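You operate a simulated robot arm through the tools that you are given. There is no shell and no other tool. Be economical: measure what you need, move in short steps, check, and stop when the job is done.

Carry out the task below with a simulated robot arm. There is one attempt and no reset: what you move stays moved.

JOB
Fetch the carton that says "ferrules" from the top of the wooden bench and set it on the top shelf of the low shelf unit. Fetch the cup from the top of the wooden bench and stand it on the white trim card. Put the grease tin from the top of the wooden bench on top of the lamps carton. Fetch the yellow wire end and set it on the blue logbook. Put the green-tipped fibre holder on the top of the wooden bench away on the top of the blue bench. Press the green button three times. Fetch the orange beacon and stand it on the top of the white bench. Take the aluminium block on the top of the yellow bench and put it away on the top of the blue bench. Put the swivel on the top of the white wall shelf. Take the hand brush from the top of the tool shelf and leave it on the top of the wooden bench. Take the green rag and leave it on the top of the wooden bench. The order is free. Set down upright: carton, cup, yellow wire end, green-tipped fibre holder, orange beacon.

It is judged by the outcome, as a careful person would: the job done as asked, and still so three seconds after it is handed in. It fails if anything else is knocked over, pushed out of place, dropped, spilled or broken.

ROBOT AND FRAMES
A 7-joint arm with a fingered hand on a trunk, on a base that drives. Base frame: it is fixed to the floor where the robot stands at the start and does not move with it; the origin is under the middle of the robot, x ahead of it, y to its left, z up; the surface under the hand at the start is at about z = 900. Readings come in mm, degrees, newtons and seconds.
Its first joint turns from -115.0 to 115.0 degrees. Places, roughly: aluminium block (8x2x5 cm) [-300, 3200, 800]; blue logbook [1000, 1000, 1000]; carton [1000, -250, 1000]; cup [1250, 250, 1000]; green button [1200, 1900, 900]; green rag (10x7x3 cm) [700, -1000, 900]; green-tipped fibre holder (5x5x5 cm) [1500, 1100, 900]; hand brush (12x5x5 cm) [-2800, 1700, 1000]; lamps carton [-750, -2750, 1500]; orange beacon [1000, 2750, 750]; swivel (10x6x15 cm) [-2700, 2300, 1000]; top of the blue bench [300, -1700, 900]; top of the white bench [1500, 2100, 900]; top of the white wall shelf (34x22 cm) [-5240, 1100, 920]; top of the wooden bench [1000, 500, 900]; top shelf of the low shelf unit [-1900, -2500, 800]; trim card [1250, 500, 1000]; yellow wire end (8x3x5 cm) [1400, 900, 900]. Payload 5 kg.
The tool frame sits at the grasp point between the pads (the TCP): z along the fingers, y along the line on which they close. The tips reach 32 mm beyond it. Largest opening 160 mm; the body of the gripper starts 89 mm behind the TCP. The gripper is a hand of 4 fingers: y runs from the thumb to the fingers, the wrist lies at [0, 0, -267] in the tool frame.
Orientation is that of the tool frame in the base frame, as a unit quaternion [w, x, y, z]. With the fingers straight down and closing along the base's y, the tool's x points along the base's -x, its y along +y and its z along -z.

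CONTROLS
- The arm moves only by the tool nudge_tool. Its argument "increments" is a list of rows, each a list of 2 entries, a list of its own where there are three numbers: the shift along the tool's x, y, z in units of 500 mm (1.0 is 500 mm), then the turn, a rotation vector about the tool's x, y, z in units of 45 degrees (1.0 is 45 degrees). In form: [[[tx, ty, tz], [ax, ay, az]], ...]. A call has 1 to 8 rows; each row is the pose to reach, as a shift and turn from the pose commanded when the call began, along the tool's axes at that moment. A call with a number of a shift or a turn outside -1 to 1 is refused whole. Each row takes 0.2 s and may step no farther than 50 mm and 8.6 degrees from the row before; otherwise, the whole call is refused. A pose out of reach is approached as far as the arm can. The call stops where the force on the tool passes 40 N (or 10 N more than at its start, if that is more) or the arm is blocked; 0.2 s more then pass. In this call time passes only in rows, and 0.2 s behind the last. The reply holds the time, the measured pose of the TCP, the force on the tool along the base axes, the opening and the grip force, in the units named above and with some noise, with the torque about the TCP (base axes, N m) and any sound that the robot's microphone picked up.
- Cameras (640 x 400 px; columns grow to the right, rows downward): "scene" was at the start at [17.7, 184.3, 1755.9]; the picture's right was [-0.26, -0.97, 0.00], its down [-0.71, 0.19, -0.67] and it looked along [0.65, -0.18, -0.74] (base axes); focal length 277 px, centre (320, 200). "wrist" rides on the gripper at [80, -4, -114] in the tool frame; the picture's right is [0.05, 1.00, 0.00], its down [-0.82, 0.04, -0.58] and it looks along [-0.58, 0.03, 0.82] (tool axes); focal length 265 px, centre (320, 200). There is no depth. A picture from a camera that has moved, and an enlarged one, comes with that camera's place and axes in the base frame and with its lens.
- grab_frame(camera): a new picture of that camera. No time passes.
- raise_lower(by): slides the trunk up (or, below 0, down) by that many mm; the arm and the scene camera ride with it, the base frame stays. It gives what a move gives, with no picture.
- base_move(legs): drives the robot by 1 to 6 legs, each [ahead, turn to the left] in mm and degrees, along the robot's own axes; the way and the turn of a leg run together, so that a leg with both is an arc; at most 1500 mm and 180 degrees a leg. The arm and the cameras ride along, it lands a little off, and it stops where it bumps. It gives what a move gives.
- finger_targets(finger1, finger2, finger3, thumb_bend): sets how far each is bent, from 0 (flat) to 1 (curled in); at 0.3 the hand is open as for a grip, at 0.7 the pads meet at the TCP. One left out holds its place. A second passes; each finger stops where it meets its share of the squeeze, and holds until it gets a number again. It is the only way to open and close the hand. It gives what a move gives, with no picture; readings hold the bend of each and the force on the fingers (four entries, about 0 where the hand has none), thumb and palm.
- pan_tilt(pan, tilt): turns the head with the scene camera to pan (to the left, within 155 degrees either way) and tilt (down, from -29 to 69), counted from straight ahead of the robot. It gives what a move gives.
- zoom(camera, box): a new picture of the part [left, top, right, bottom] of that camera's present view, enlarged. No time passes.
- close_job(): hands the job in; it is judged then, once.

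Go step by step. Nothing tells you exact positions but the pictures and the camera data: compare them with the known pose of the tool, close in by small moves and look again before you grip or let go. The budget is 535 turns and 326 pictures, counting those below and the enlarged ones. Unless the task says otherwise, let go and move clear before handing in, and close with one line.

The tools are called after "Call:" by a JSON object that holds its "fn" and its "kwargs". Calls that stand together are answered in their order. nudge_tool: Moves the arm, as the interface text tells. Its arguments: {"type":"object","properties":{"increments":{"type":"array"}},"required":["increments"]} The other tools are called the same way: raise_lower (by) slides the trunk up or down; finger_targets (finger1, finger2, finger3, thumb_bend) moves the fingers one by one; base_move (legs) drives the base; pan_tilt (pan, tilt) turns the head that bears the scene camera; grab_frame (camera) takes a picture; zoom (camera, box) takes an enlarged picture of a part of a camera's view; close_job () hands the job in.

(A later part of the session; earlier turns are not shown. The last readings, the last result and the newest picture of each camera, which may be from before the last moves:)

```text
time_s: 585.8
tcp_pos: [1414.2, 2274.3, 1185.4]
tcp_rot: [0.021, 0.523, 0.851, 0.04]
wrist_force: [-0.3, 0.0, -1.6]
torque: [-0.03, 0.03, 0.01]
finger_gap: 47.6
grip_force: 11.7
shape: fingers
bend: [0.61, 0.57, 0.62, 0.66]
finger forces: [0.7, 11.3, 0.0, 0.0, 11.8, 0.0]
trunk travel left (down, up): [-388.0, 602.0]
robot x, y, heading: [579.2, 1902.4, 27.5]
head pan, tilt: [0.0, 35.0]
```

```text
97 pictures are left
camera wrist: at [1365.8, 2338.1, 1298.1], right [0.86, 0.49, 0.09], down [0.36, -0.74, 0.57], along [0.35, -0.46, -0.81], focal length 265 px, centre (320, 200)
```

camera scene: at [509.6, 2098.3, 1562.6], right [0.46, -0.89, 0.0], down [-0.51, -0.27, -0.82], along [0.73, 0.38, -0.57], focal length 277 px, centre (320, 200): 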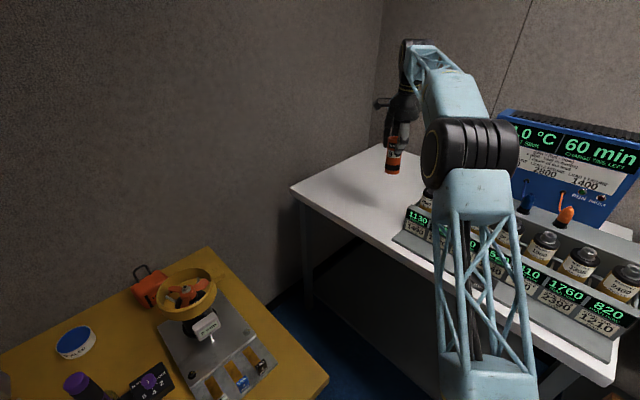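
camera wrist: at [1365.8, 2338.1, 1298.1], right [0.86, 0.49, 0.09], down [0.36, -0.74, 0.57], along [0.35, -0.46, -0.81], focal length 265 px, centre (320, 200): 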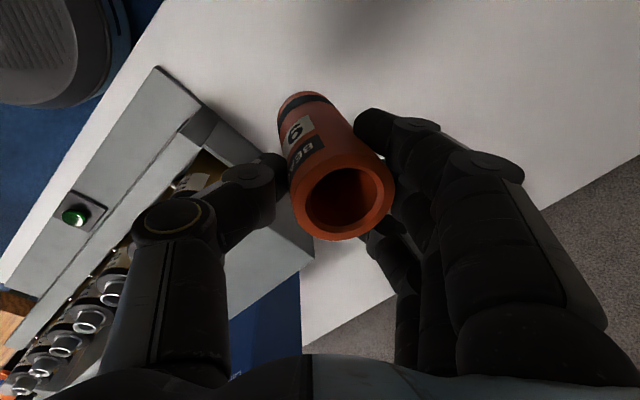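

Call:
{"fn": "nudge_tool", "kwargs": {"increments": [[[0.078, 0, 0], [0, 0, 0]], [[0.155, 0, 0], [0, 0, 0]], [[0.233, 0, 0], [0, 0, 0]], [[0.31, 0, 0], [-0.13, 0, 0]]]}}

Call:
{"fn": "grab_frame", "kwargs": {"camera": "wrist"}}

Call:
{"fn": "grab_frame", "kwargs": {"camera": "scene"}}

```text
time_s: 586.8
tcp_pos: [1346.0, 2412.5, 1185.3]
tcp_rot: [0.049, 0.522, 0.847, 0.084]
wrist_force: [0.5, 0.4, -1.7]
torque: [-0.03, 0.04, -0.02]
finger_gap: 47.4
grip_force: 12.3
shape: fingers
bend: [0.61, 0.57, 0.62, 0.66]
finger forces: [0.9, 11.3, 0.0, 0.0, 12.0, 0.0]
trunk travel left (down, up): [-388.0, 602.0]
robot x, y, heading: [571.8, 1902.4, 27.5]
head pan, tilt: [0.0, 35.0]
```

```text
96 pictures are left
camera wrist: at [1287.2, 2471.2, 1297.0], right [0.85, 0.49, 0.19], down [0.31, -0.76, 0.57], along [0.43, -0.43, -0.8], focal length 265 px, centre (320, 200)
```

wrist: 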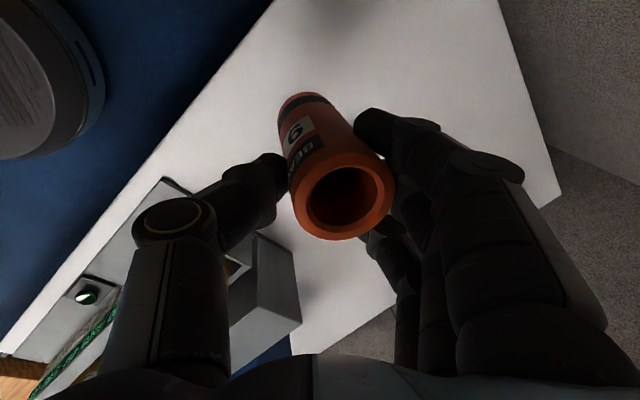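

```text
95 pictures are left
camera scene: at [509.2, 2098.9, 1562.6], right [0.46, -0.89, 0.0], down [-0.51, -0.27, -0.82], along [0.73, 0.38, -0.57], focal length 277 px, centre (320, 200)
```

scene: 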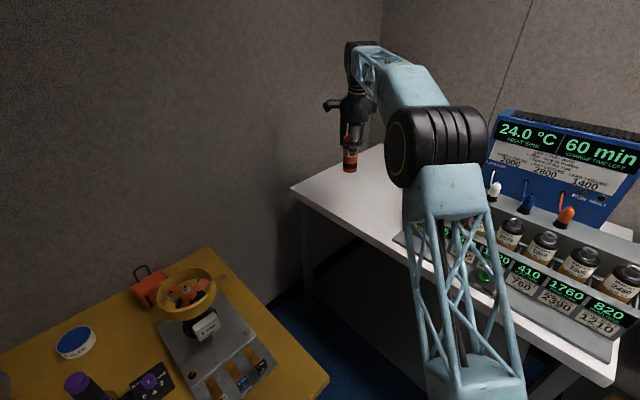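

Call:
{"fn": "raise_lower", "kwargs": {"by": -125}}

Call:
{"fn": "zoom", "kwargs": {"camera": "scene", "box": [280, 60, 440, 180]}}

Call:
{"fn": "nudge_tool", "kwargs": {"increments": [[[0, -0.002, 0.01], [0, 0, 0]]]}}

```text
time_s: 588.4
tcp_pos: [1346.4, 2411.2, 1060.9]
tcp_rot: [0.049, 0.522, 0.847, 0.084]
wrist_force: [-0.4, -0.1, -2.1]
torque: [0.03, 0.0, 0.0]
finger_gap: 47.5
grip_force: 12.1
shape: fingers
bend: [0.61, 0.57, 0.62, 0.66]
finger forces: [0.9, 11.1, 0.1, 0.0, 12.0, 0.1]
trunk travel left (down, up): [-263.0, 727.0]
robot x, y, heading: [578.9, 1902.6, 27.7]
head pan, tilt: [0.0, 35.0]
```

```text
3.33 times, centred on (360, 120) of scene
camera zoom: at [509.5, 2098.3, 1437.6], right [0.46, -0.89, 0.0], down [-0.51, -0.27, -0.82], along [0.73, 0.38, -0.57], focal length 923 px, centre (187, 467)
```

zoom: 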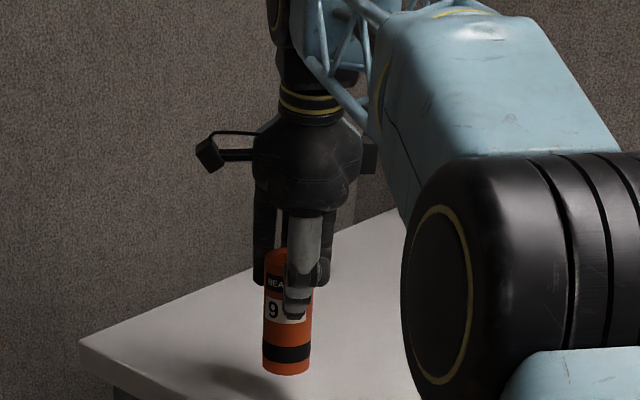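

```text
time_s: 588.8
tcp_pos: [1345.5, 2409.7, 1054.1]
tcp_rot: [0.049, 0.521, 0.848, 0.084]
wrist_force: [0.8, -0.5, -2.0]
torque: [-0.02, 0.0, 0.04]
finger_gap: 47.8
grip_force: 11.7
shape: fingers
bend: [0.61, 0.57, 0.62, 0.66]
finger forces: [0.8, 11.2, 0.0, 0.1, 12.0, 0.0]
trunk travel left (down, up): [-263.0, 727.0]
robot x, y, heading: [576.0, 1905.1, 27.6]
head pan, tilt: [0.0, 35.0]
```

Call:
{"fn": "nudge_tool", "kwargs": {"increments": [[[0, -0.0016, 0.0078], [0, 0, 0]], [[0, -0.003, 0.0157], [0, 0, 0]]]}}

Call:
{"fn": "nudge_tool", "kwargs": {"increments": [[[0, -0.0012, 0.006], [0, 0, 0]], [[0, -0.0023, 0.012], [0, 0, 0]]]}}

Call:
{"fn": "zoom", "kwargs": {"camera": "scene", "box": [280, 60, 440, 180]}}

```text
time_s: 589.4
tcp_pos: [1346.1, 2410.9, 1048.3]
tcp_rot: [0.048, 0.522, 0.847, 0.083]
wrist_force: [-0.8, 0.0, -3.1]
torque: [-0.01, 0.06, -0.02]
finger_gap: 47.6
grip_force: 12.4
shape: fingers
bend: [0.61, 0.57, 0.62, 0.66]
finger forces: [0.9, 11.2, 0.0, 0.0, 12.0, 0.0]
trunk travel left (down, up): [-263.0, 727.0]
robot x, y, heading: [580.2, 1901.6, 27.5]
head pan, tilt: [0.0, 35.0]
```

```text
time_s: 590.0
tcp_pos: [1345.5, 2411.5, 1041.0]
tcp_rot: [0.048, 0.521, 0.848, 0.083]
wrist_force: [0.3, 0.3, -2.1]
torque: [-0.01, 0.0, 0.0]
finger_gap: 47.8
grip_force: 12.3
shape: fingers
bend: [0.61, 0.57, 0.62, 0.66]
finger forces: [0.9, 11.3, 0.0, 0.0, 12.0, 0.0]
trunk travel left (down, up): [-263.0, 727.0]
robot x, y, heading: [574.0, 1907.0, 27.5]
head pan, tilt: [0.0, 35.0]
```

```text
3.33 times, centred on (360, 120) of scene
camera zoom: at [509.6, 2098.4, 1437.5], right [0.46, -0.89, 0.0], down [-0.51, -0.27, -0.82], along [0.73, 0.38, -0.57], focal length 923 px, centre (187, 467)
```

zoom: 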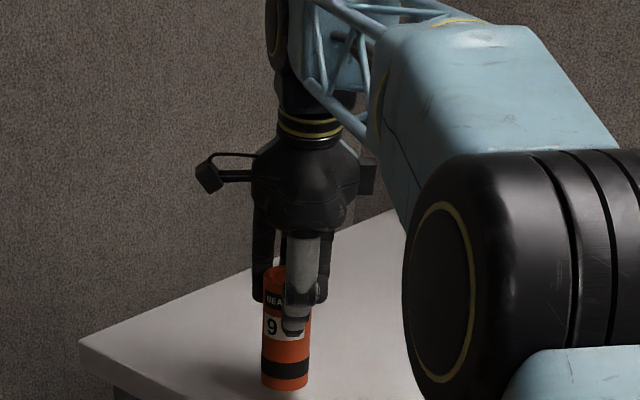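

Call:
{"fn": "nudge_tool", "kwargs": {"increments": [[[0, -0.0012, 0.006], [0, 0, 0]], [[0, -0.0023, 0.012], [0, 0, 0]]]}}

Call:
{"fn": "nudge_tool", "kwargs": {"increments": [[[0, -0.0012, 0.006], [0, 0, 0]], [[0, -0.0023, 0.012], [0, 0, 0]]]}}

Call:
{"fn": "nudge_tool", "kwargs": {"increments": [[[0, -0.0012, 0.006], [0, 0, 0]], [[0, -0.0023, 0.012], [0, 0, 0]]]}}

```text
time_s: 590.6
tcp_pos: [1346.3, 2411.4, 1035.3]
tcp_rot: [0.049, 0.522, 0.848, 0.084]
wrist_force: [0.9, -0.2, -2.3]
torque: [-0.02, 0.03, -0.02]
finger_gap: 47.8
grip_force: 12.3
shape: fingers
bend: [0.61, 0.57, 0.62, 0.66]
finger forces: [0.8, 11.2, 0.0, 0.1, 11.9, 0.1]
trunk travel left (down, up): [-263.0, 727.0]
robot x, y, heading: [574.5, 1904.1, 27.7]
head pan, tilt: [0.0, 35.0]
```

```text
time_s: 591.2
tcp_pos: [1346.5, 2411.5, 1029.3]
tcp_rot: [0.048, 0.522, 0.848, 0.084]
wrist_force: [-0.6, -0.2, -2.8]
torque: [-0.06, 0.01, 0.04]
finger_gap: 47.4
grip_force: 12.4
shape: fingers
bend: [0.61, 0.57, 0.62, 0.66]
finger forces: [0.8, 11.2, 0.1, 0.0, 12.0, 0.1]
trunk travel left (down, up): [-263.0, 727.0]
robot x, y, heading: [579.2, 1903.7, 27.5]
head pan, tilt: [0.0, 35.0]
```

```text
time_s: 591.8
tcp_pos: [1347.4, 2411.0, 1023.2]
tcp_rot: [0.049, 0.522, 0.847, 0.085]
wrist_force: [0.3, -0.4, -2.4]
torque: [-0.06, 0.02, -0.03]
finger_gap: 47.8
grip_force: 11.9
shape: fingers
bend: [0.61, 0.57, 0.62, 0.66]
finger forces: [0.9, 11.1, 0.0, 0.0, 12.0, 0.0]
trunk travel left (down, up): [-263.0, 727.0]
robot x, y, heading: [578.2, 1904.6, 27.5]
head pan, tilt: [0.0, 35.0]
```

Call:
{"fn": "nudge_tool", "kwargs": {"increments": [[[0, -0.0012, 0.006], [0, 0, 0]], [[0, -0.0023, 0.012], [0, 0, 0]]]}}

Call:
{"fn": "nudge_tool", "kwargs": {"increments": [[[0, -0.0012, 0.006], [0, 0, 0]]]}}

Call:
{"fn": "zoom", "kwargs": {"camera": "scene", "box": [280, 60, 440, 180]}}

```text
time_s: 592.4
tcp_pos: [1347.5, 2411.1, 1016.4]
tcp_rot: [0.049, 0.521, 0.848, 0.084]
wrist_force: [-0.2, 0.4, -2.4]
torque: [-0.04, 0.02, 0.02]
finger_gap: 47.8
grip_force: 11.9
shape: fingers
bend: [0.61, 0.57, 0.62, 0.66]
finger forces: [0.9, 11.3, 0.0, 0.0, 12.1, 0.0]
trunk travel left (down, up): [-263.0, 727.0]
robot x, y, heading: [574.5, 1902.2, 27.6]
head pan, tilt: [0.0, 35.0]
```

```text
time_s: 592.8
tcp_pos: [1346.5, 2410.7, 1014.9]
tcp_rot: [0.05, 0.522, 0.847, 0.085]
wrist_force: [0.2, -1.7, 5.7]
torque: [0.0, 0.01, -0.01]
finger_gap: 47.0
grip_force: 12.9
shape: fingers
bend: [0.61, 0.57, 0.62, 0.66]
finger forces: [1.1, 11.8, 0.0, 0.0, 14.0, 0.0]
trunk travel left (down, up): [-263.0, 727.0]
robot x, y, heading: [574.4, 1904.5, 27.6]
head pan, tilt: [0.0, 35.0]
```

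```text
3.33 times, centred on (360, 120) of scene
camera zoom: at [509.1, 2098.0, 1437.8], right [0.46, -0.89, 0.0], down [-0.51, -0.27, -0.82], along [0.73, 0.38, -0.57], focal length 923 px, centre (187, 467)
```

zoom: 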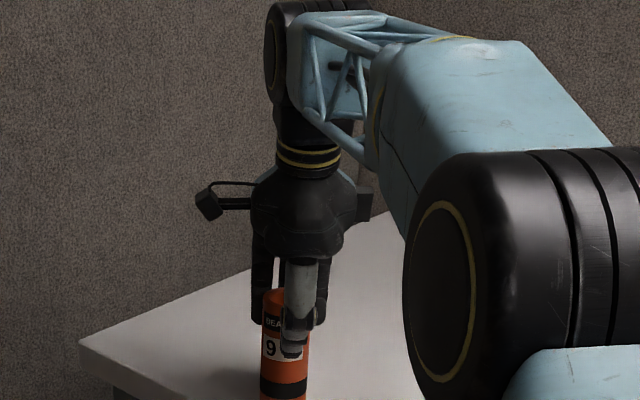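

Beacon touches down. Opening gently.

Call:
{"fn": "finger_targets", "kwargs": {"finger1": 0.55, "finger2": 0.54, "finger3": 0.55, "thumb_bend": 0.6}}

Call:
{"fn": "finger_targets", "kwargs": {"finger1": 0.48, "finger2": 0.48, "finger3": 0.48, "thumb_bend": 0.48}}

Call:
{"fn": "grab_frame", "kwargs": {"camera": "wrist"}}

```text
time_s: 593.8
tcp_pos: [1346.2, 2411.1, 1013.4]
tcp_rot: [0.048, 0.522, 0.848, 0.085]
wrist_force: [0.4, 0.2, 0.9]
torque: [-0.02, 0.02, 0.02]
finger_gap: 61.9
grip_force: 0.0
shape: fingers
bend: [0.55, 0.54, 0.55, 0.6]
finger forces: [0.1, 0.5, 0.1, 0.0, 0.0, 0.1]
trunk travel left (down, up): [-263.0, 727.0]
robot x, y, heading: [572.8, 1898.9, 27.6]
head pan, tilt: [0.0, 35.0]
```

```text
time_s: 594.8
tcp_pos: [1346.7, 2411.8, 1012.9]
tcp_rot: [0.049, 0.522, 0.848, 0.085]
wrist_force: [1.0, 0.8, 0.0]
torque: [0.01, 0.0, 0.01]
finger_gap: 98.4
grip_force: 0.1
shape: fingers
bend: [0.48, 0.48, 0.48, 0.48]
finger forces: [0.0, 0.0, 0.0, 0.0, 0.0, 0.0]
trunk travel left (down, up): [-263.0, 727.0]
robot x, y, heading: [578.4, 1903.0, 27.9]
head pan, tilt: [0.0, 35.0]
```

```text
91 pictures are left
camera wrist: at [1287.8, 2470.8, 1125.2], right [0.85, 0.49, 0.19], down [0.31, -0.76, 0.57], along [0.43, -0.43, -0.8], focal length 265 px, centre (320, 200)
```

wrist: 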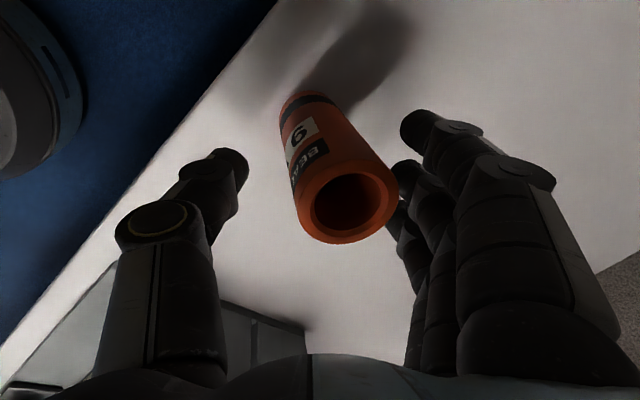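

Call:
{"fn": "finger_targets", "kwargs": {"finger1": 0.38, "finger2": 0.38, "finger3": 0.38}}

Call:
{"fn": "raise_lower", "kwargs": {"by": 200}}

Call:
{"fn": "grab_frame", "kwargs": {"camera": "wrist"}}

```text
time_s: 595.8
tcp_pos: [1346.9, 2412.3, 1013.4]
tcp_rot: [0.049, 0.522, 0.848, 0.084]
wrist_force: [-0.1, 0.8, 0.3]
torque: [0.02, -0.01, 0.02]
finger_gap: 118.4
grip_force: 0.1
shape: fingers
bend: [0.38, 0.38, 0.38, 0.48]
finger forces: [0.0, 0.0, 0.1, 0.1, 0.0, 0.0]
trunk travel left (down, up): [-263.0, 727.0]
robot x, y, heading: [577.5, 1902.4, 27.7]
head pan, tilt: [0.0, 35.0]
```

```text
time_s: 598.0
tcp_pos: [1346.0, 2411.4, 1212.2]
tcp_rot: [0.049, 0.522, 0.848, 0.084]
wrist_force: [0.4, -0.4, 0.1]
torque: [-0.02, 0.03, 0.01]
finger_gap: 118.2
grip_force: 0.0
shape: fingers
bend: [0.38, 0.38, 0.38, 0.48]
finger forces: [0.1, 0.0, 0.0, 0.0, 0.0, 0.0]
trunk travel left (down, up): [-463.0, 527.0]
robot x, y, heading: [577.0, 1902.3, 27.3]
head pan, tilt: [0.0, 35.0]
```

```text
90 pictures are left
camera wrist: at [1287.9, 2471.0, 1325.1], right [0.85, 0.49, 0.19], down [0.31, -0.76, 0.57], along [0.42, -0.43, -0.8], focal length 265 px, centre (320, 200)
```

wrist: 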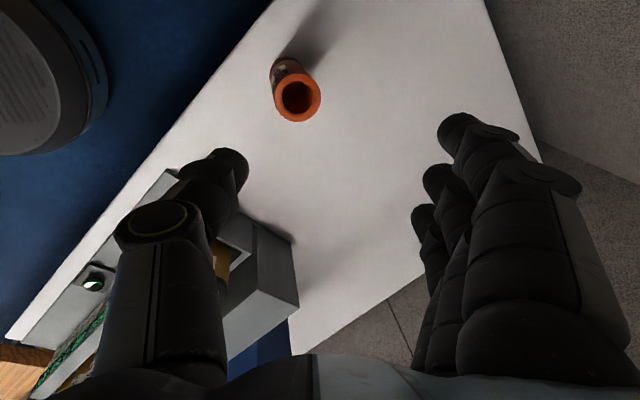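

Beacon stands on the white bench. Now the green button: moving the hand along the bench front toward it and shaping a fingertip press.

Call:
{"fn": "nudge_tool", "kwargs": {"increments": [[[-0.066, -0.066, -0.013], [0.04, 0, 0]], [[-0.132, -0.132, -0.027], [0.08, 0, 0]], [[-0.198, -0.198, -0.04], [0.125, 0, 0]], [[-0.264, -0.264, -0.053], [0.165, 0, 0]], [[-0.33, -0.33, -0.067], [0.21, 0, 0]], [[-0.4, -0.397, -0.08], [0.25, 0, 0]]]}}

Call:
{"fn": "finger_targets", "kwargs": {"finger1": 1.0, "finger2": 0.7, "finger3": 1.0, "thumb_bend": 0.72}}

Call:
{"fn": "grab_frame", "kwargs": {"camera": "wrist"}}

```text
time_s: 599.4
tcp_pos: [1255.3, 2138.3, 1214.1]
tcp_rot: [-0.003, 0.524, 0.851, 0.001]
wrist_force: [1.2, -0.3, -0.7]
torque: [-0.01, 0.01, -0.01]
finger_gap: 118.5
grip_force: 0.0
shape: fingers
bend: [0.38, 0.38, 0.38, 0.48]
finger forces: [0.0, 0.1, 0.1, 0.1, 0.0, 0.0]
trunk travel left (down, up): [-463.0, 527.0]
robot x, y, heading: [575.1, 1904.5, 27.5]
head pan, tilt: [0.0, 35.0]
```

```text
time_s: 600.4
tcp_pos: [1256.0, 2139.8, 1212.6]
tcp_rot: [-0.002, 0.524, 0.852, 0.001]
wrist_force: [0.5, 0.9, 0.2]
torque: [0.02, 0.04, 0.03]
finger_gap: 49.6
grip_force: 0.1
shape: fingers
bend: [1.0, 0.69, 1.0, 0.72]
finger forces: [0.0, 0.0, 0.1, 0.1, 0.0, 0.0]
trunk travel left (down, up): [-463.0, 527.0]
robot x, y, heading: [576.3, 1902.1, 27.9]
head pan, tilt: [0.0, 35.0]
```

```text
89 pictures are left
camera wrist: at [1216.9, 2209.4, 1328.3], right [0.87, 0.5, 0.0], down [0.41, -0.71, 0.57], along [0.28, -0.5, -0.82], focal length 265 px, centre (320, 200)
```

wrist: 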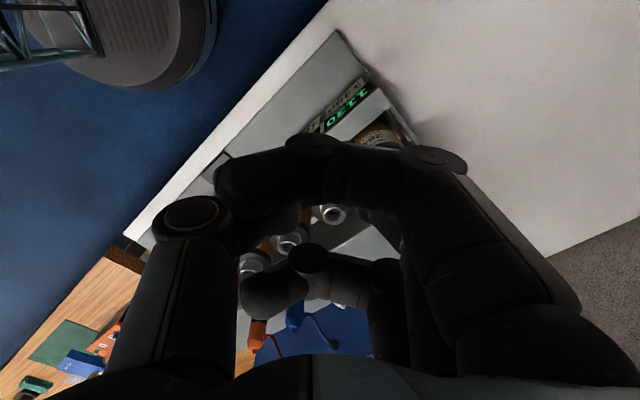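

Call:
{"fn": "finger_targets", "kwargs": {"finger1": 0.69, "finger2": 0.71, "finger3": 0.69, "thumb_bend": 0.7}}

Call:
{"fn": "grab_frame", "kwargs": {"camera": "wrist"}}

Call:
{"fn": "pan_tilt", "kwargs": {"pan": -20, "tilt": 45}}

Call:
{"fn": "grab_frame", "kwargs": {"camera": "scene"}}

```text
time_s: 601.4
tcp_pos: [1256.0, 2140.6, 1213.2]
tcp_rot: [-0.003, 0.524, 0.852, 0.001]
wrist_force: [-0.6, -0.5, 0.1]
torque: [0.0, 0.0, 0.01]
finger_gap: 23.9
grip_force: 0.1
shape: fingers
bend: [0.69, 0.71, 0.69, 0.7]
finger forces: [0.0, 0.0, 0.0, 0.0, 0.0, 0.0]
trunk travel left (down, up): [-463.0, 527.0]
robot x, y, heading: [578.1, 1903.4, 27.4]
head pan, tilt: [0.0, 35.0]
```

```text
88 pictures are left
camera wrist: at [1216.9, 2209.5, 1328.2], right [0.87, 0.5, 0.0], down [0.41, -0.71, 0.57], along [0.28, -0.5, -0.82], focal length 265 px, centre (320, 200)
```

wrist: 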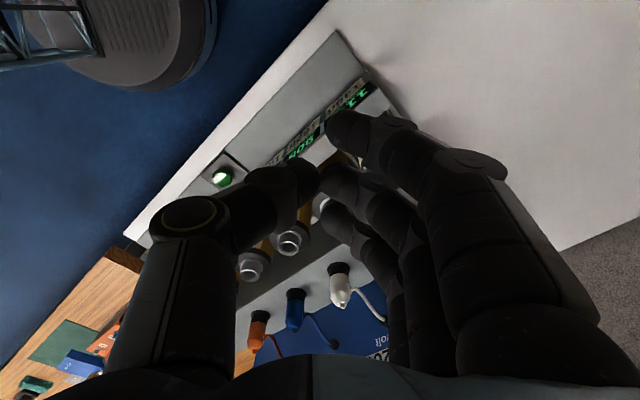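

```text
time_s: 602.2
tcp_pos: [1257.8, 2140.8, 1213.4]
tcp_rot: [-0.002, 0.524, 0.852, 0.0]
wrist_force: [-0.4, 0.5, -0.4]
torque: [-0.02, 0.0, 0.01]
finger_gap: 24.2
grip_force: 0.0
shape: fingers
bend: [0.69, 0.71, 0.69, 0.7]
finger forces: [0.0, 0.0, 0.1, 0.0, 0.0, 0.0]
trunk travel left (down, up): [-463.0, 527.0]
robot x, y, heading: [577.7, 1905.0, 27.4]
head pan, tilt: [-20.0, 45.0]
```

```text
87 pictures are left
camera scene: at [512.0, 2068.2, 1622.8], right [0.13, -0.99, 0.0], down [-0.7, -0.09, -0.71], along [0.7, 0.09, -0.71], focal length 277 px, centre (320, 200)
```

scene: 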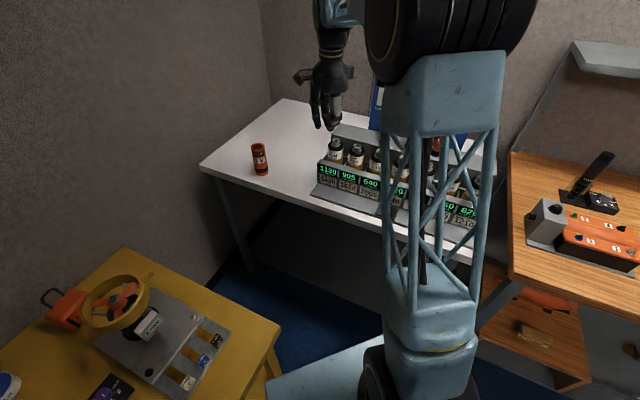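

I'll face the bench squarely, put the hand in its default yaw, tilt it ~35° and press with finger 1 only.

Call:
{"fn": "base_move", "kwargs": {"legs": [[0, -45]]}}

Call:
{"fn": "nudge_tool", "kwargs": {"increments": [[[0, 0, 0], [0, 0, -0.19]], [[0, 0, 0], [0, 0, -0.38]], [[0, 0, 0], [0, 0, -0.57]], [[0, 0, 0], [0, 0, -0.76]], [[0, 0, 0], [0, 0, -0.95]], [[0, 0, 0], [0, 0, -1.0]]]}}

Call:
{"fn": "nudge_tool", "kwargs": {"increments": [[[0, 0, 0], [0, 0, -0.19]], [[0, 0, 0], [0, 0, -0.38]], [[0, 0, 0], [0, 0, -0.57]], [[0, 0, 0], [0, 0, -0.76]], [[0, 0, 0], [0, 0, -0.95]], [[0, 0, 0], [0, 0, -1.0]]]}}

Call:
{"fn": "nudge_tool", "kwargs": {"increments": [[[0.08, 0, 0], [0, -0.19, 0]], [[0.16, 0, 0], [0, -0.38, 0]], [[0.24, 0, 0], [0, -0.57, 0]], [[0.3, 0, 0], [0, -0.76, 0]]]}}

Call:
{"fn": "finger_targets", "kwargs": {"finger1": 0.7, "finger2": 1.0, "finger3": 1.0, "thumb_bend": 0.35}}

Call:
{"fn": "grab_frame", "kwargs": {"camera": "wrist"}}

Call:
{"fn": "pan_tilt", "kwargs": {"pan": 5, "tilt": 45}}

Call:
{"fn": "grab_frame", "kwargs": {"camera": "scene"}}

```text
time_s: 604.8
tcp_pos: [1221.5, 1583.7, 1213.3]
tcp_rot: [-0.002, 0.813, 0.582, 0.002]
wrist_force: [-0.9, 0.5, -0.3]
torque: [0.05, -0.05, -0.01]
finger_gap: 24.1
grip_force: 0.0
shape: fingers
bend: [0.69, 0.71, 0.69, 0.7]
finger forces: [0.0, 0.0, 0.0, 0.1, 0.1, 0.0]
trunk travel left (down, up): [-463.0, 527.0]
robot x, y, heading: [574.5, 1903.8, -18.1]
head pan, tilt: [-20.0, 45.0]
```

```text
time_s: 606.2
tcp_pos: [1221.7, 1584.3, 1212.7]
tcp_rot: [-0.001, 0.528, 0.849, 0.002]
wrist_force: [-0.2, 0.1, 0.6]
torque: [0.01, -0.01, -0.02]
finger_gap: 24.1
grip_force: 0.1
shape: fingers
bend: [0.69, 0.71, 0.69, 0.7]
finger forces: [0.1, 0.1, 0.0, 0.1, 0.0, 0.0]
trunk travel left (down, up): [-463.0, 527.0]
robot x, y, heading: [577.8, 1902.1, -18.1]
head pan, tilt: [-20.0, 45.0]
```

```text
time_s: 607.6
tcp_pos: [1223.4, 1585.6, 1212.9]
tcp_rot: [-0.001, 0.163, 0.987, 0.002]
wrist_force: [0.4, -0.3, -1.1]
torque: [0.0, -0.03, -0.01]
finger_gap: 24.1
grip_force: 0.1
shape: fingers
bend: [0.69, 0.71, 0.69, 0.7]
finger forces: [0.1, 0.0, 0.0, 0.0, 0.0, 0.1]
trunk travel left (down, up): [-463.0, 527.0]
robot x, y, heading: [579.2, 1905.6, -17.9]
head pan, tilt: [-20.0, 45.0]
```

```text
time_s: 608.6
tcp_pos: [1077.1, 1632.8, 1214.1]
tcp_rot: [0.291, 0.157, 0.943, -0.045]
wrist_force: [-0.4, 0.2, -0.8]
torque: [0.02, 0.03, 0.0]
finger_gap: 24.2
grip_force: 0.1
shape: fingers
bend: [0.69, 0.71, 0.69, 0.7]
finger forces: [0.0, 0.1, 0.0, 0.0, 0.0, 0.0]
trunk travel left (down, up): [-463.0, 527.0]
robot x, y, heading: [575.8, 1903.2, -18.0]
head pan, tilt: [-20.0, 45.0]
```

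```text
time_s: 609.6
tcp_pos: [1077.2, 1633.1, 1214.7]
tcp_rot: [0.29, 0.157, 0.943, -0.045]
wrist_force: [0.1, 0.5, -0.7]
torque: [0.01, -0.01, 0.03]
finger_gap: 83.2
grip_force: 0.1
shape: fingers
bend: [0.7, 1.0, 1.0, 0.35]
finger forces: [0.0, 0.0, 0.0, 0.0, 0.1, 0.0]
trunk travel left (down, up): [-463.0, 527.0]
robot x, y, heading: [572.9, 1906.2, -17.8]
head pan, tilt: [-20.0, 45.0]
```

```text
86 pictures are left
camera wrist: at [953.3, 1671.1, 1263.9], right [0.28, 0.96, -0.02], down [0.34, -0.08, 0.94], along [0.9, -0.27, -0.35], focal length 265 px, centre (320, 200)
```

wrist: 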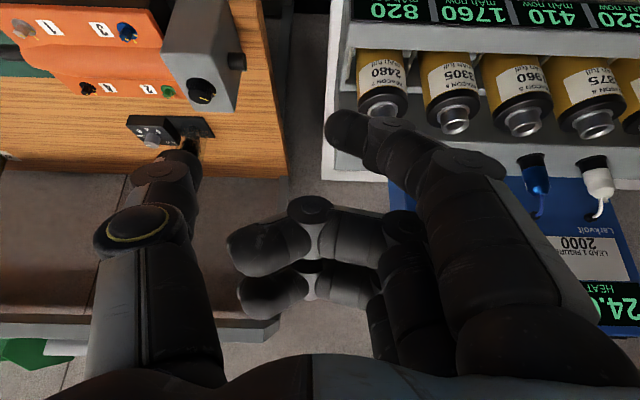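

```text
time_s: 610.5
tcp_pos: [1078.5, 1633.1, 1213.9]
tcp_rot: [0.29, 0.156, 0.943, -0.045]
wrist_force: [-0.4, 0.5, 0.3]
torque: [-0.01, -0.06, -0.01]
finger_gap: 83.0
grip_force: 0.0
shape: fingers
bend: [0.7, 1.0, 1.0, 0.35]
finger forces: [0.0, 0.0, 0.0, 0.0, 0.1, 0.0]
trunk travel left (down, up): [-463.0, 527.0]
robot x, y, heading: [578.3, 1903.4, -18.0]
head pan, tilt: [5.0, 45.0]
```

```text
85 pictures are left
camera scene: at [663.4, 2098.7, 1622.8], right [-0.22, -0.97, 0.0], down [-0.69, 0.16, -0.71], along [0.69, -0.16, -0.71], focal length 277 px, centre (320, 200)
```

scene: 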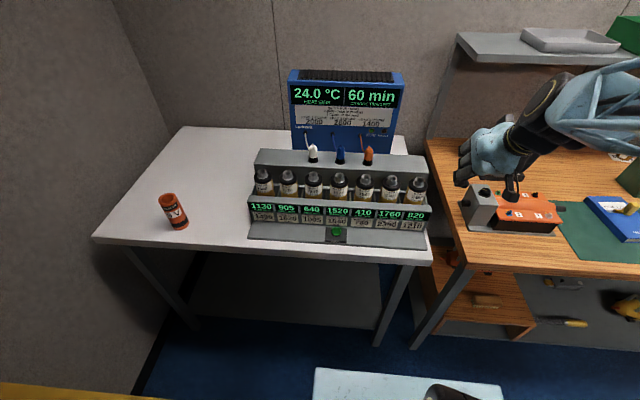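

Call:
{"fn": "zoom", "kwargs": {"camera": "scene", "box": [290, 195, 390, 265]}}

```text
5.71 times, centred on (340, 230) of scene
camera zoom: at [663.4, 2098.7, 1622.8], right [-0.22, -0.97, 0.0], down [-0.69, 0.16, -0.71], along [0.69, -0.16, -0.71], focal length 1582 px, centre (206, 29)
```

zoom: 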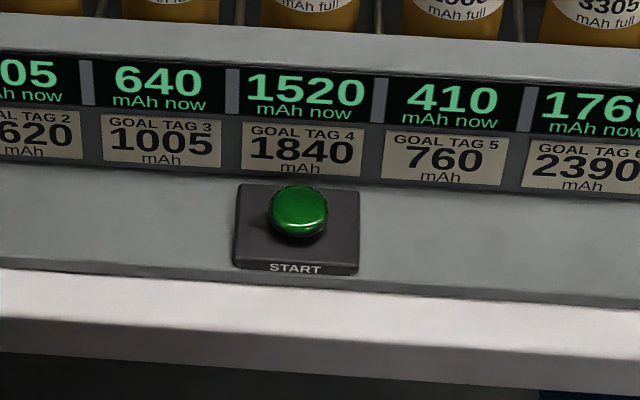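

Call:
{"fn": "finger_targets", "kwargs": {"thumb_bend": 0.1}}

Call:
{"fn": "nudge_tool", "kwargs": {"increments": [[[0.0264, 0.085, 0.041], [0, 0, 0]], [[0.053, 0.17, 0.082], [0, 0, 0]], [[0.079, 0.255, 0.123], [0, 0, 0]], [[0.106, 0.34, 0.164], [0, 0, 0]], [[0.132, 0.425, 0.205], [0, 0, 0]], [[0.158, 0.51, 0.246], [0, 0, 0]], [[0.185, 0.595, 0.287], [0, 0, 0]]]}}

Call:
{"fn": "grab_frame", "kwargs": {"camera": "wrist"}}

Call:
{"fn": "zoom", "kwargs": {"camera": "scene", "box": [270, 170, 410, 270]}}

```text
time_s: 611.5
tcp_pos: [1078.4, 1633.6, 1213.5]
tcp_rot: [0.29, 0.156, 0.943, -0.045]
wrist_force: [0.7, 1.1, 0.9]
torque: [0.03, 0.02, 0.01]
finger_gap: 108.0
grip_force: 0.0
shape: fingers
bend: [0.7, 1.0, 1.0, 0.1]
finger forces: [0.0, 0.0, 0.0, 0.0, 0.0, 0.0]
trunk travel left (down, up): [-463.0, 527.0]
robot x, y, heading: [581.3, 1904.0, -17.9]
head pan, tilt: [5.0, 45.0]
```

```text
time_s: 613.0
tcp_pos: [1180.8, 1916.6, 1040.7]
tcp_rot: [0.29, 0.156, 0.943, -0.046]
wrist_force: [-0.6, -0.3, 0.5]
torque: [-0.03, 0.0, -0.04]
finger_gap: 108.0
grip_force: 0.1
shape: fingers
bend: [0.7, 1.0, 1.0, 0.1]
finger forces: [0.0, 0.1, 0.1, 0.1, 0.0, 0.1]
trunk travel left (down, up): [-463.0, 527.0]
robot x, y, heading: [577.5, 1900.2, -17.9]
head pan, tilt: [5.0, 45.0]
```

```text
83 pictures are left
camera wrist: at [1056.6, 1953.3, 1091.5], right [0.28, 0.96, -0.03], down [0.35, -0.08, 0.94], along [0.9, -0.27, -0.35], focal length 265 px, centre (320, 200)
```

wrist: 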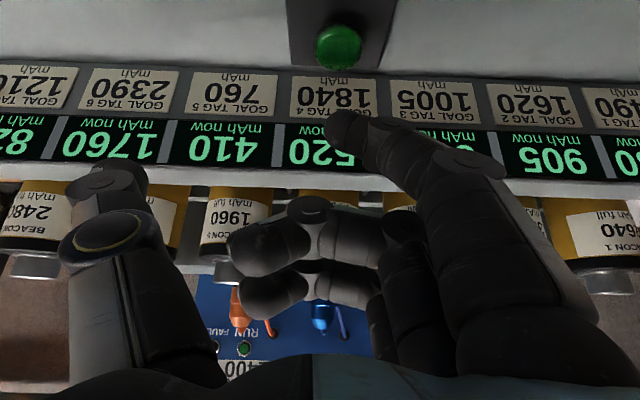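

```text
4.00 times, centred on (340, 220) of scene
camera zoom: at [663.9, 2099.5, 1622.6], right [-0.22, -0.97, 0.0], down [-0.69, 0.16, -0.71], along [0.69, -0.16, -0.71], focal length 1108 px, centre (240, 120)
```

zoom: 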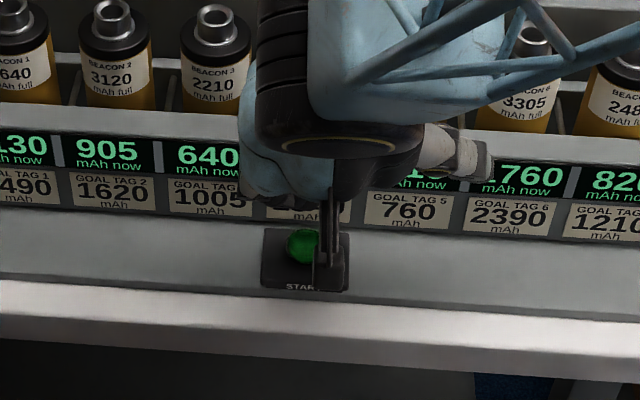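

Call:
{"fn": "nudge_tool", "kwargs": {"increments": [[[0.028, 0, 0.0413], [0, 0, 0]], [[0.0493, 0, 0.0728], [0, 0, 0]]]}}

Call:
{"fn": "grab_frame", "kwargs": {"camera": "wrist"}}

Call:
{"fn": "zoom", "kwargs": {"camera": "scene", "box": [290, 190, 390, 260]}}

```text
time_s: 613.6
tcp_pos: [1181.0, 1916.2, 998.6]
tcp_rot: [0.29, 0.155, 0.943, -0.046]
wrist_force: [0.4, 0.2, 0.7]
torque: [-0.03, -0.01, 0.0]
finger_gap: 108.1
grip_force: 0.2
shape: fingers
bend: [0.7, 1.0, 1.0, 0.1]
finger forces: [0.0, 0.0, 0.0, 0.0, 0.0, 0.0]
trunk travel left (down, up): [-463.0, 527.0]
robot x, y, heading: [577.6, 1902.1, -18.1]
head pan, tilt: [5.0, 45.0]
```

```text
81 pictures are left
camera wrist: at [1056.1, 1953.4, 1048.7], right [0.28, 0.96, -0.02], down [0.35, -0.08, 0.94], along [0.9, -0.27, -0.35], focal length 265 px, centre (320, 200)
```

wrist: 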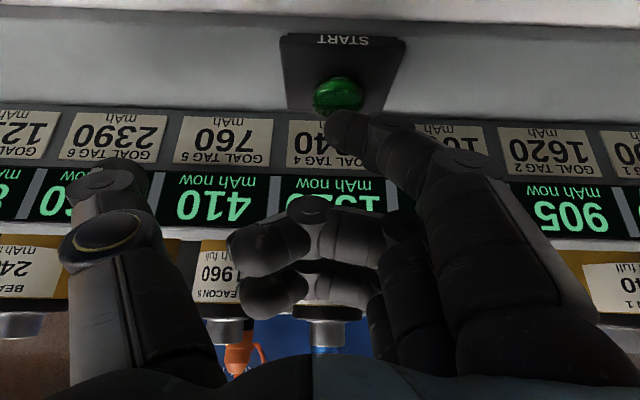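

```text
5.71 times, centred on (340, 225) of scene
camera zoom: at [664.2, 2099.2, 1622.7], right [-0.22, -0.97, 0.0], down [-0.69, 0.16, -0.71], along [0.69, -0.16, -0.71], focal length 1582 px, centre (206, 57)
```

zoom: 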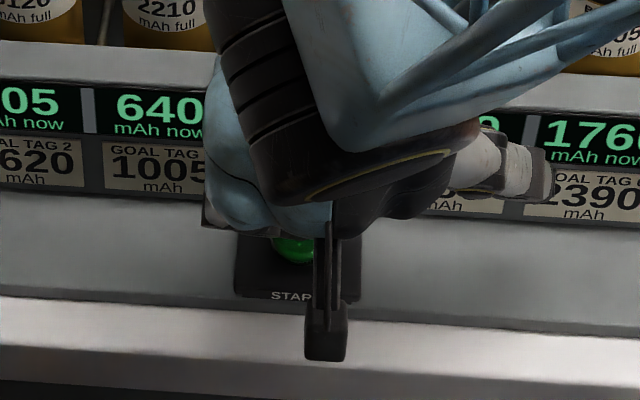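

Call:
{"fn": "nudge_tool", "kwargs": {"increments": [[[0.0086, 0, -0.006], [0, 0, 0]], [[0.0142, 0, 0.002], [0, 0, 0]]]}}

Call:
{"fn": "nudge_tool", "kwargs": {"increments": [[[0.0034, 0, 0.005], [0, 0, 0]], [[0.0067, 0, 0.01], [0, 0, 0]]]}}

```text
time_s: 614.2
tcp_pos: [1174.9, 1918.0, 995.3]
tcp_rot: [0.29, 0.156, 0.943, -0.045]
wrist_force: [-0.1, -0.5, -0.6]
torque: [0.03, 0.01, 0.0]
finger_gap: 108.0
grip_force: 0.0
shape: fingers
bend: [0.7, 1.0, 1.0, 0.1]
finger forces: [0.0, 0.0, 0.1, 0.1, 0.1, 0.1]
trunk travel left (down, up): [-463.0, 527.0]
robot x, y, heading: [577.4, 1906.5, -17.5]
head pan, tilt: [5.0, 45.0]
```

```text
time_s: 614.9
tcp_pos: [1174.8, 1916.5, 989.2]
tcp_rot: [0.29, 0.157, 0.943, -0.047]
wrist_force: [-0.6, 0.3, 0.1]
torque: [-0.04, 0.02, 0.01]
finger_gap: 108.2
grip_force: 0.0
shape: fingers
bend: [0.7, 1.0, 1.0, 0.1]
finger forces: [0.1, 0.0, 0.0, 0.0, 0.1, 0.0]
trunk travel left (down, up): [-463.0, 527.0]
robot x, y, heading: [575.6, 1903.9, -17.8]
head pan, tilt: [5.0, 45.0]
```

Call:
{"fn": "nudge_tool", "kwargs": {"increments": [[[0.0034, 0, 0.005], [0, 0, 0]], [[0.0067, 0, 0.01], [0, 0, 0]]]}}

Call:
{"fn": "grab_frame", "kwargs": {"camera": "wrist"}}

```text
time_s: 615.5
tcp_pos: [1174.2, 1916.6, 983.7]
tcp_rot: [0.289, 0.156, 0.943, -0.045]
wrist_force: [-0.3, 0.4, 0.4]
torque: [-0.03, 0.01, -0.05]
finger_gap: 108.2
grip_force: 0.0
shape: fingers
bend: [0.7, 1.0, 1.0, 0.1]
finger forces: [0.0, 0.0, 0.0, 0.0, 0.1, 0.0]
trunk travel left (down, up): [-463.0, 527.0]
robot x, y, heading: [578.7, 1905.3, -18.1]
head pan, tilt: [5.0, 45.0]
```

```text
79 pictures are left
camera wrist: at [1049.7, 1954.4, 1033.0], right [0.28, 0.96, -0.02], down [0.34, -0.08, 0.94], along [0.9, -0.27, -0.35], focal length 265 px, centre (320, 200)
```

wrist: 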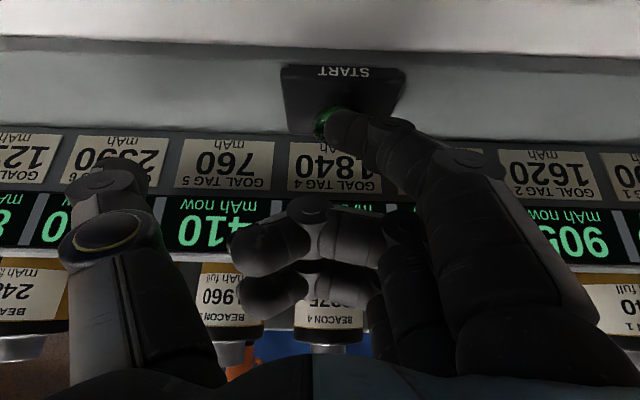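

Call:
{"fn": "nudge_tool", "kwargs": {"increments": [[[0.0034, -0.006, 0.005], [0, 0, 0]], [[0.0067, -0.006, 0.01], [0, 0, 0]]]}}

Call:
{"fn": "nudge_tool", "kwargs": {"increments": [[[0.0034, 0, 0.005], [0, 0, 0]]]}}

```text
time_s: 616.0
tcp_pos: [1173.1, 1914.2, 978.6]
tcp_rot: [0.289, 0.157, 0.943, -0.046]
wrist_force: [-0.8, 1.4, 2.1]
torque: [0.05, 0.04, 0.03]
finger_gap: 107.5
grip_force: 1.1
shape: fingers
bend: [0.7, 1.0, 1.0, 0.1]
finger forces: [1.9, 0.0, 0.1, 0.0, 0.0, 0.0]
trunk travel left (down, up): [-463.0, 527.0]
robot x, y, heading: [579.0, 1905.6, -17.8]
head pan, tilt: [5.0, 45.0]
heard: click
```

```text
time_s: 616.5
tcp_pos: [1172.9, 1914.8, 974.5]
tcp_rot: [0.29, 0.156, 0.943, -0.045]
wrist_force: [-1.6, 1.0, 3.2]
torque: [0.09, 0.02, 0.03]
finger_gap: 106.8
grip_force: 1.7
shape: fingers
bend: [0.71, 1.0, 1.0, 0.1]
finger forces: [3.7, 0.0, 0.1, 0.0, 0.0, 0.1]
trunk travel left (down, up): [-463.0, 527.0]
robot x, y, heading: [575.7, 1905.3, -17.9]
head pan, tilt: [5.0, 45.0]
```

Click heard — press one. Release fully, then press again.

Call:
{"fn": "nudge_tool", "kwargs": {"increments": [[[-0.009, 0, -0.0133], [0, 0, 0]], [[-0.02, 0, -0.03], [0, 0, 0]], [[-0.02, 0, -0.03], [0, 0, 0]]]}}

Call:
{"fn": "nudge_tool", "kwargs": {"increments": [[[0.009, 0, 0.0133], [0, 0, 0]], [[0.0155, 0, 0.0232], [0, 0, 0]], [[0.018, 0, 0.0265], [0, 0, 0]]]}}

```text
time_s: 617.2
tcp_pos: [1173.9, 1914.5, 991.7]
tcp_rot: [0.289, 0.156, 0.943, -0.045]
wrist_force: [-1.4, 0.0, 0.1]
torque: [0.02, 0.01, 0.01]
finger_gap: 107.4
grip_force: 0.1
shape: fingers
bend: [0.7, 1.0, 1.0, 0.1]
finger forces: [0.0, 0.0, 0.1, 0.0, 0.0, 0.0]
trunk travel left (down, up): [-463.0, 527.0]
robot x, y, heading: [578.4, 1903.3, -17.9]
head pan, tilt: [5.0, 45.0]
```

```text
time_s: 618.0
tcp_pos: [1173.5, 1915.5, 977.3]
tcp_rot: [0.289, 0.156, 0.943, -0.045]
wrist_force: [-0.8, 0.6, 2.4]
torque: [0.04, 0.05, 0.0]
finger_gap: 107.4
grip_force: 1.2
shape: fingers
bend: [0.7, 1.0, 1.0, 0.1]
finger forces: [2.1, 0.1, 0.0, 0.0, 0.0, 0.1]
trunk travel left (down, up): [-463.0, 527.0]
robot x, y, heading: [576.0, 1904.4, -18.0]
head pan, tilt: [5.0, 45.0]
heard: click
```

Second click. Release and press the third time.

Call:
{"fn": "nudge_tool", "kwargs": {"increments": [[[-0.009, 0, -0.0133], [0, 0, 0]], [[-0.018, 0, -0.0265], [0, 0, 0]], [[-0.018, 0, -0.0265], [0, 0, 0]]]}}

Call:
{"fn": "nudge_tool", "kwargs": {"increments": [[[0.009, 0, 0.0133], [0, 0, 0]], [[0.0155, 0, 0.0232], [0, 0, 0]], [[0.018, 0, 0.0265], [0, 0, 0]]]}}

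```text
time_s: 618.9
tcp_pos: [1174.3, 1914.4, 992.0]
tcp_rot: [0.29, 0.157, 0.943, -0.046]
wrist_force: [-0.6, 0.3, -0.5]
torque: [-0.01, -0.02, 0.01]
finger_gap: 108.0
grip_force: 0.0
shape: fingers
bend: [0.7, 1.0, 1.0, 0.1]
finger forces: [0.0, 0.0, 0.0, 0.1, 0.0, 0.0]
trunk travel left (down, up): [-463.0, 527.0]
robot x, y, heading: [575.7, 1900.6, -17.8]
head pan, tilt: [5.0, 45.0]
```

```text
time_s: 619.6
tcp_pos: [1172.5, 1913.6, 977.0]
tcp_rot: [0.29, 0.157, 0.943, -0.046]
wrist_force: [-1.1, 0.2, 1.2]
torque: [0.06, 0.07, 0.06]
finger_gap: 107.0
grip_force: 1.1
shape: fingers
bend: [0.7, 1.0, 1.0, 0.1]
finger forces: [2.5, 0.1, 0.0, 0.1, 0.0, 0.1]
trunk travel left (down, up): [-463.0, 527.0]
robot x, y, heading: [582.3, 1907.5, -17.6]
head pan, tilt: [5.0, 45.0]
heard: click
```

Third click. Withdrawing upward.

Call:
{"fn": "nudge_tool", "kwargs": {"increments": [[[-0.02, 0, -0.03], [0, 0, 0]], [[-0.076, 0, -0.112], [0, 0, 0]], [[-0.13, 0, -0.194], [0, 0, 0]], [[-0.186, 0, -0.276], [0, 0, 0]], [[-0.24, 0, -0.358], [0, 0, 0]]]}}

Call:
{"fn": "finger_targets", "kwargs": {"finger1": 0.4, "finger2": 0.4, "finger3": 0.4, "thumb_bend": 0.4}}

Call:
{"fn": "grab_frame", "kwargs": {"camera": "scene"}}

```text
time_s: 620.9
tcp_pos: [1169.9, 1910.1, 1193.8]
tcp_rot: [0.29, 0.156, 0.943, -0.044]
wrist_force: [-0.1, 0.7, 0.6]
torque: [0.02, -0.01, 0.01]
finger_gap: 107.7
grip_force: 0.0
shape: fingers
bend: [0.7, 1.0, 1.0, 0.1]
finger forces: [0.0, 0.1, 0.0, 0.1, 0.0, 0.0]
trunk travel left (down, up): [-463.0, 527.0]
robot x, y, heading: [579.0, 1904.3, -17.7]
head pan, tilt: [5.0, 45.0]
```

```text
time_s: 621.9
tcp_pos: [1171.1, 1911.0, 1193.4]
tcp_rot: [0.289, 0.158, 0.943, -0.046]
wrist_force: [0.7, 0.2, 0.3]
torque: [-0.01, -0.01, 0.03]
finger_gap: 131.7
grip_force: 0.0
shape: fingers
bend: [0.4, 0.4, 0.4, 0.4]
finger forces: [0.0, 0.0, 0.0, 0.1, 0.1, 0.0]
trunk travel left (down, up): [-463.0, 527.0]
robot x, y, heading: [579.1, 1906.0, -17.9]
head pan, tilt: [5.0, 45.0]
```

```text
78 pictures are left
camera scene: at [663.4, 2098.9, 1622.7], right [-0.22, -0.97, 0.0], down [-0.69, 0.16, -0.71], along [0.69, -0.16, -0.71], focal length 277 px, centre (320, 200)
```

scene: 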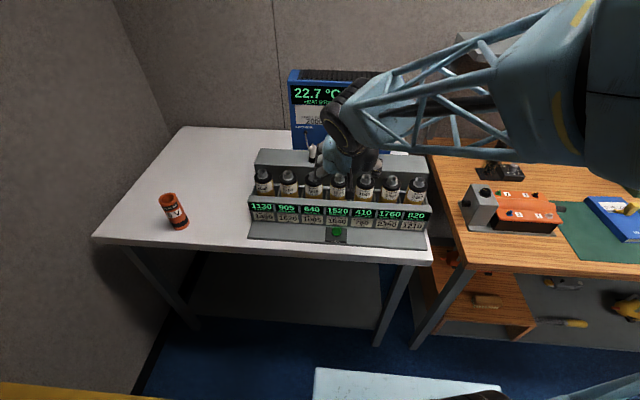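

Button pressed three times. Last: the aluminium block at the back of the yellow bench (d≈-1205, s≈3008). Driving there.

Call:
{"fn": "base_move", "kwargs": {"legs": [[-300, 0], [0, 100], [0, 80], [890, 0], [0, -89]]}}

Call:
{"fn": "pan_tilt", "kwargs": {"pan": 0, "tilt": 35}}

Call:
{"fn": "grab_frame", "kwargs": {"camera": "scene"}}

Call:
{"fn": "grab_frame", "kwargs": {"camera": "wrist"}}

```text
time_s: 640.1
tcp_pos: [-563.8, 2886.6, 1192.9]
tcp_rot: [0.235, -0.564, 0.772, 0.175]
wrist_force: [-0.5, -0.6, 0.4]
torque: [0.03, -0.03, -0.01]
finger_gap: 131.3
grip_force: 0.0
shape: fingers
bend: [0.4, 0.4, 0.4, 0.4]
finger forces: [0.1, 0.0, 0.0, 0.0, 0.1, 0.0]
trunk travel left (down, up): [-463.0, 527.0]
robot x, y, heading: [-546.7, 2291.4, 73.1]
head pan, tilt: [5.0, 45.0]
```

```text
time_s: 640.8
tcp_pos: [-564.2, 2886.5, 1193.7]
tcp_rot: [0.236, -0.563, 0.772, 0.176]
wrist_force: [-0.3, -0.6, 0.7]
torque: [0.0, 0.01, -0.01]
finger_gap: 131.3
grip_force: 0.2
shape: fingers
bend: [0.4, 0.4, 0.4, 0.4]
finger forces: [0.0, 0.1, 0.0, 0.1, 0.0, 0.0]
trunk travel left (down, up): [-463.0, 527.0]
robot x, y, heading: [-547.2, 2295.0, 73.2]
head pan, tilt: [0.0, 35.0]
```

```text
77 pictures are left
camera scene: at [-731.5, 2381.2, 1637.5], right [0.96, -0.29, 0.0], down [-0.17, -0.55, -0.82], along [0.24, 0.78, -0.57], focal length 277 px, centre (320, 200)
```

scene: 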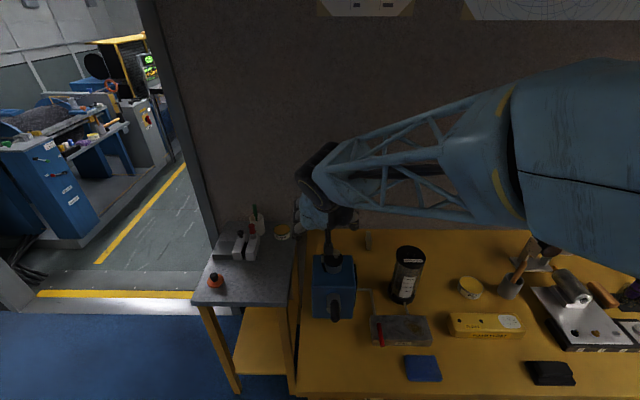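

```text
76 pictures are left
camera wrist: at [-599.6, 2761.6, 1243.3], right [-0.96, 0.26, -0.02], down [0.07, 0.35, 0.94], along [0.25, 0.9, -0.35], focal length 265 px, centre (320, 200)
```

wrist: 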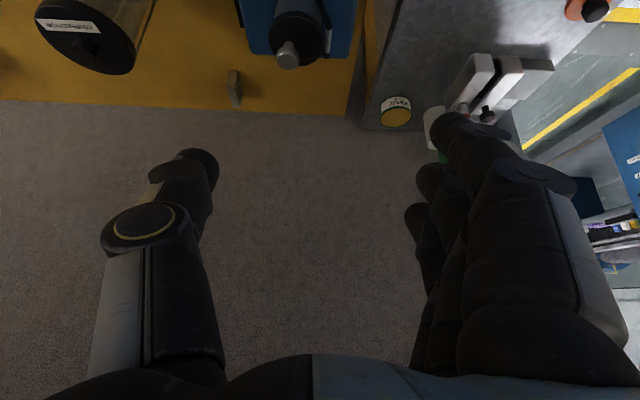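

Call:
{"fn": "zoom", "kwargs": {"camera": "wrist", "box": [160, 30, 320, 130]}}

Call:
{"fn": "zoom", "kwargs": {"camera": "scene", "box": [300, 210, 440, 320]}}

```text
4.00 times, centred on (240, 80) of wrist
camera zoom: at [-599.6, 2761.6, 1243.3], right [-0.96, 0.26, -0.02], down [0.07, 0.35, 0.94], along [0.25, 0.9, -0.35], focal length 1062 px, centre (640, 680)
```

zoom: 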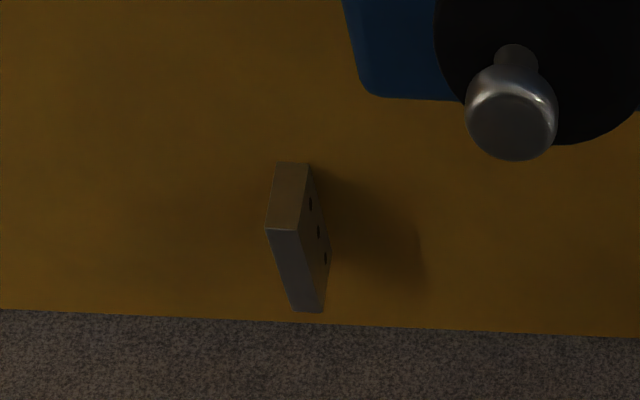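

```text
3.64 times, centred on (370, 265) of scene
camera zoom: at [-731.5, 2381.2, 1637.5], right [0.96, -0.29, 0.0], down [-0.17, -0.55, -0.82], along [0.24, 0.78, -0.57], focal length 1007 px, centre (138, -36)
```

zoom: 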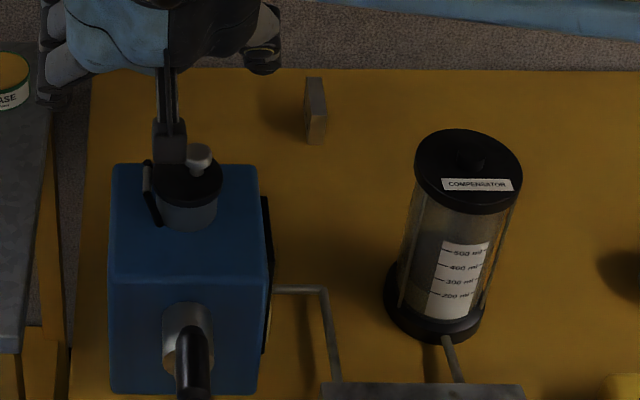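

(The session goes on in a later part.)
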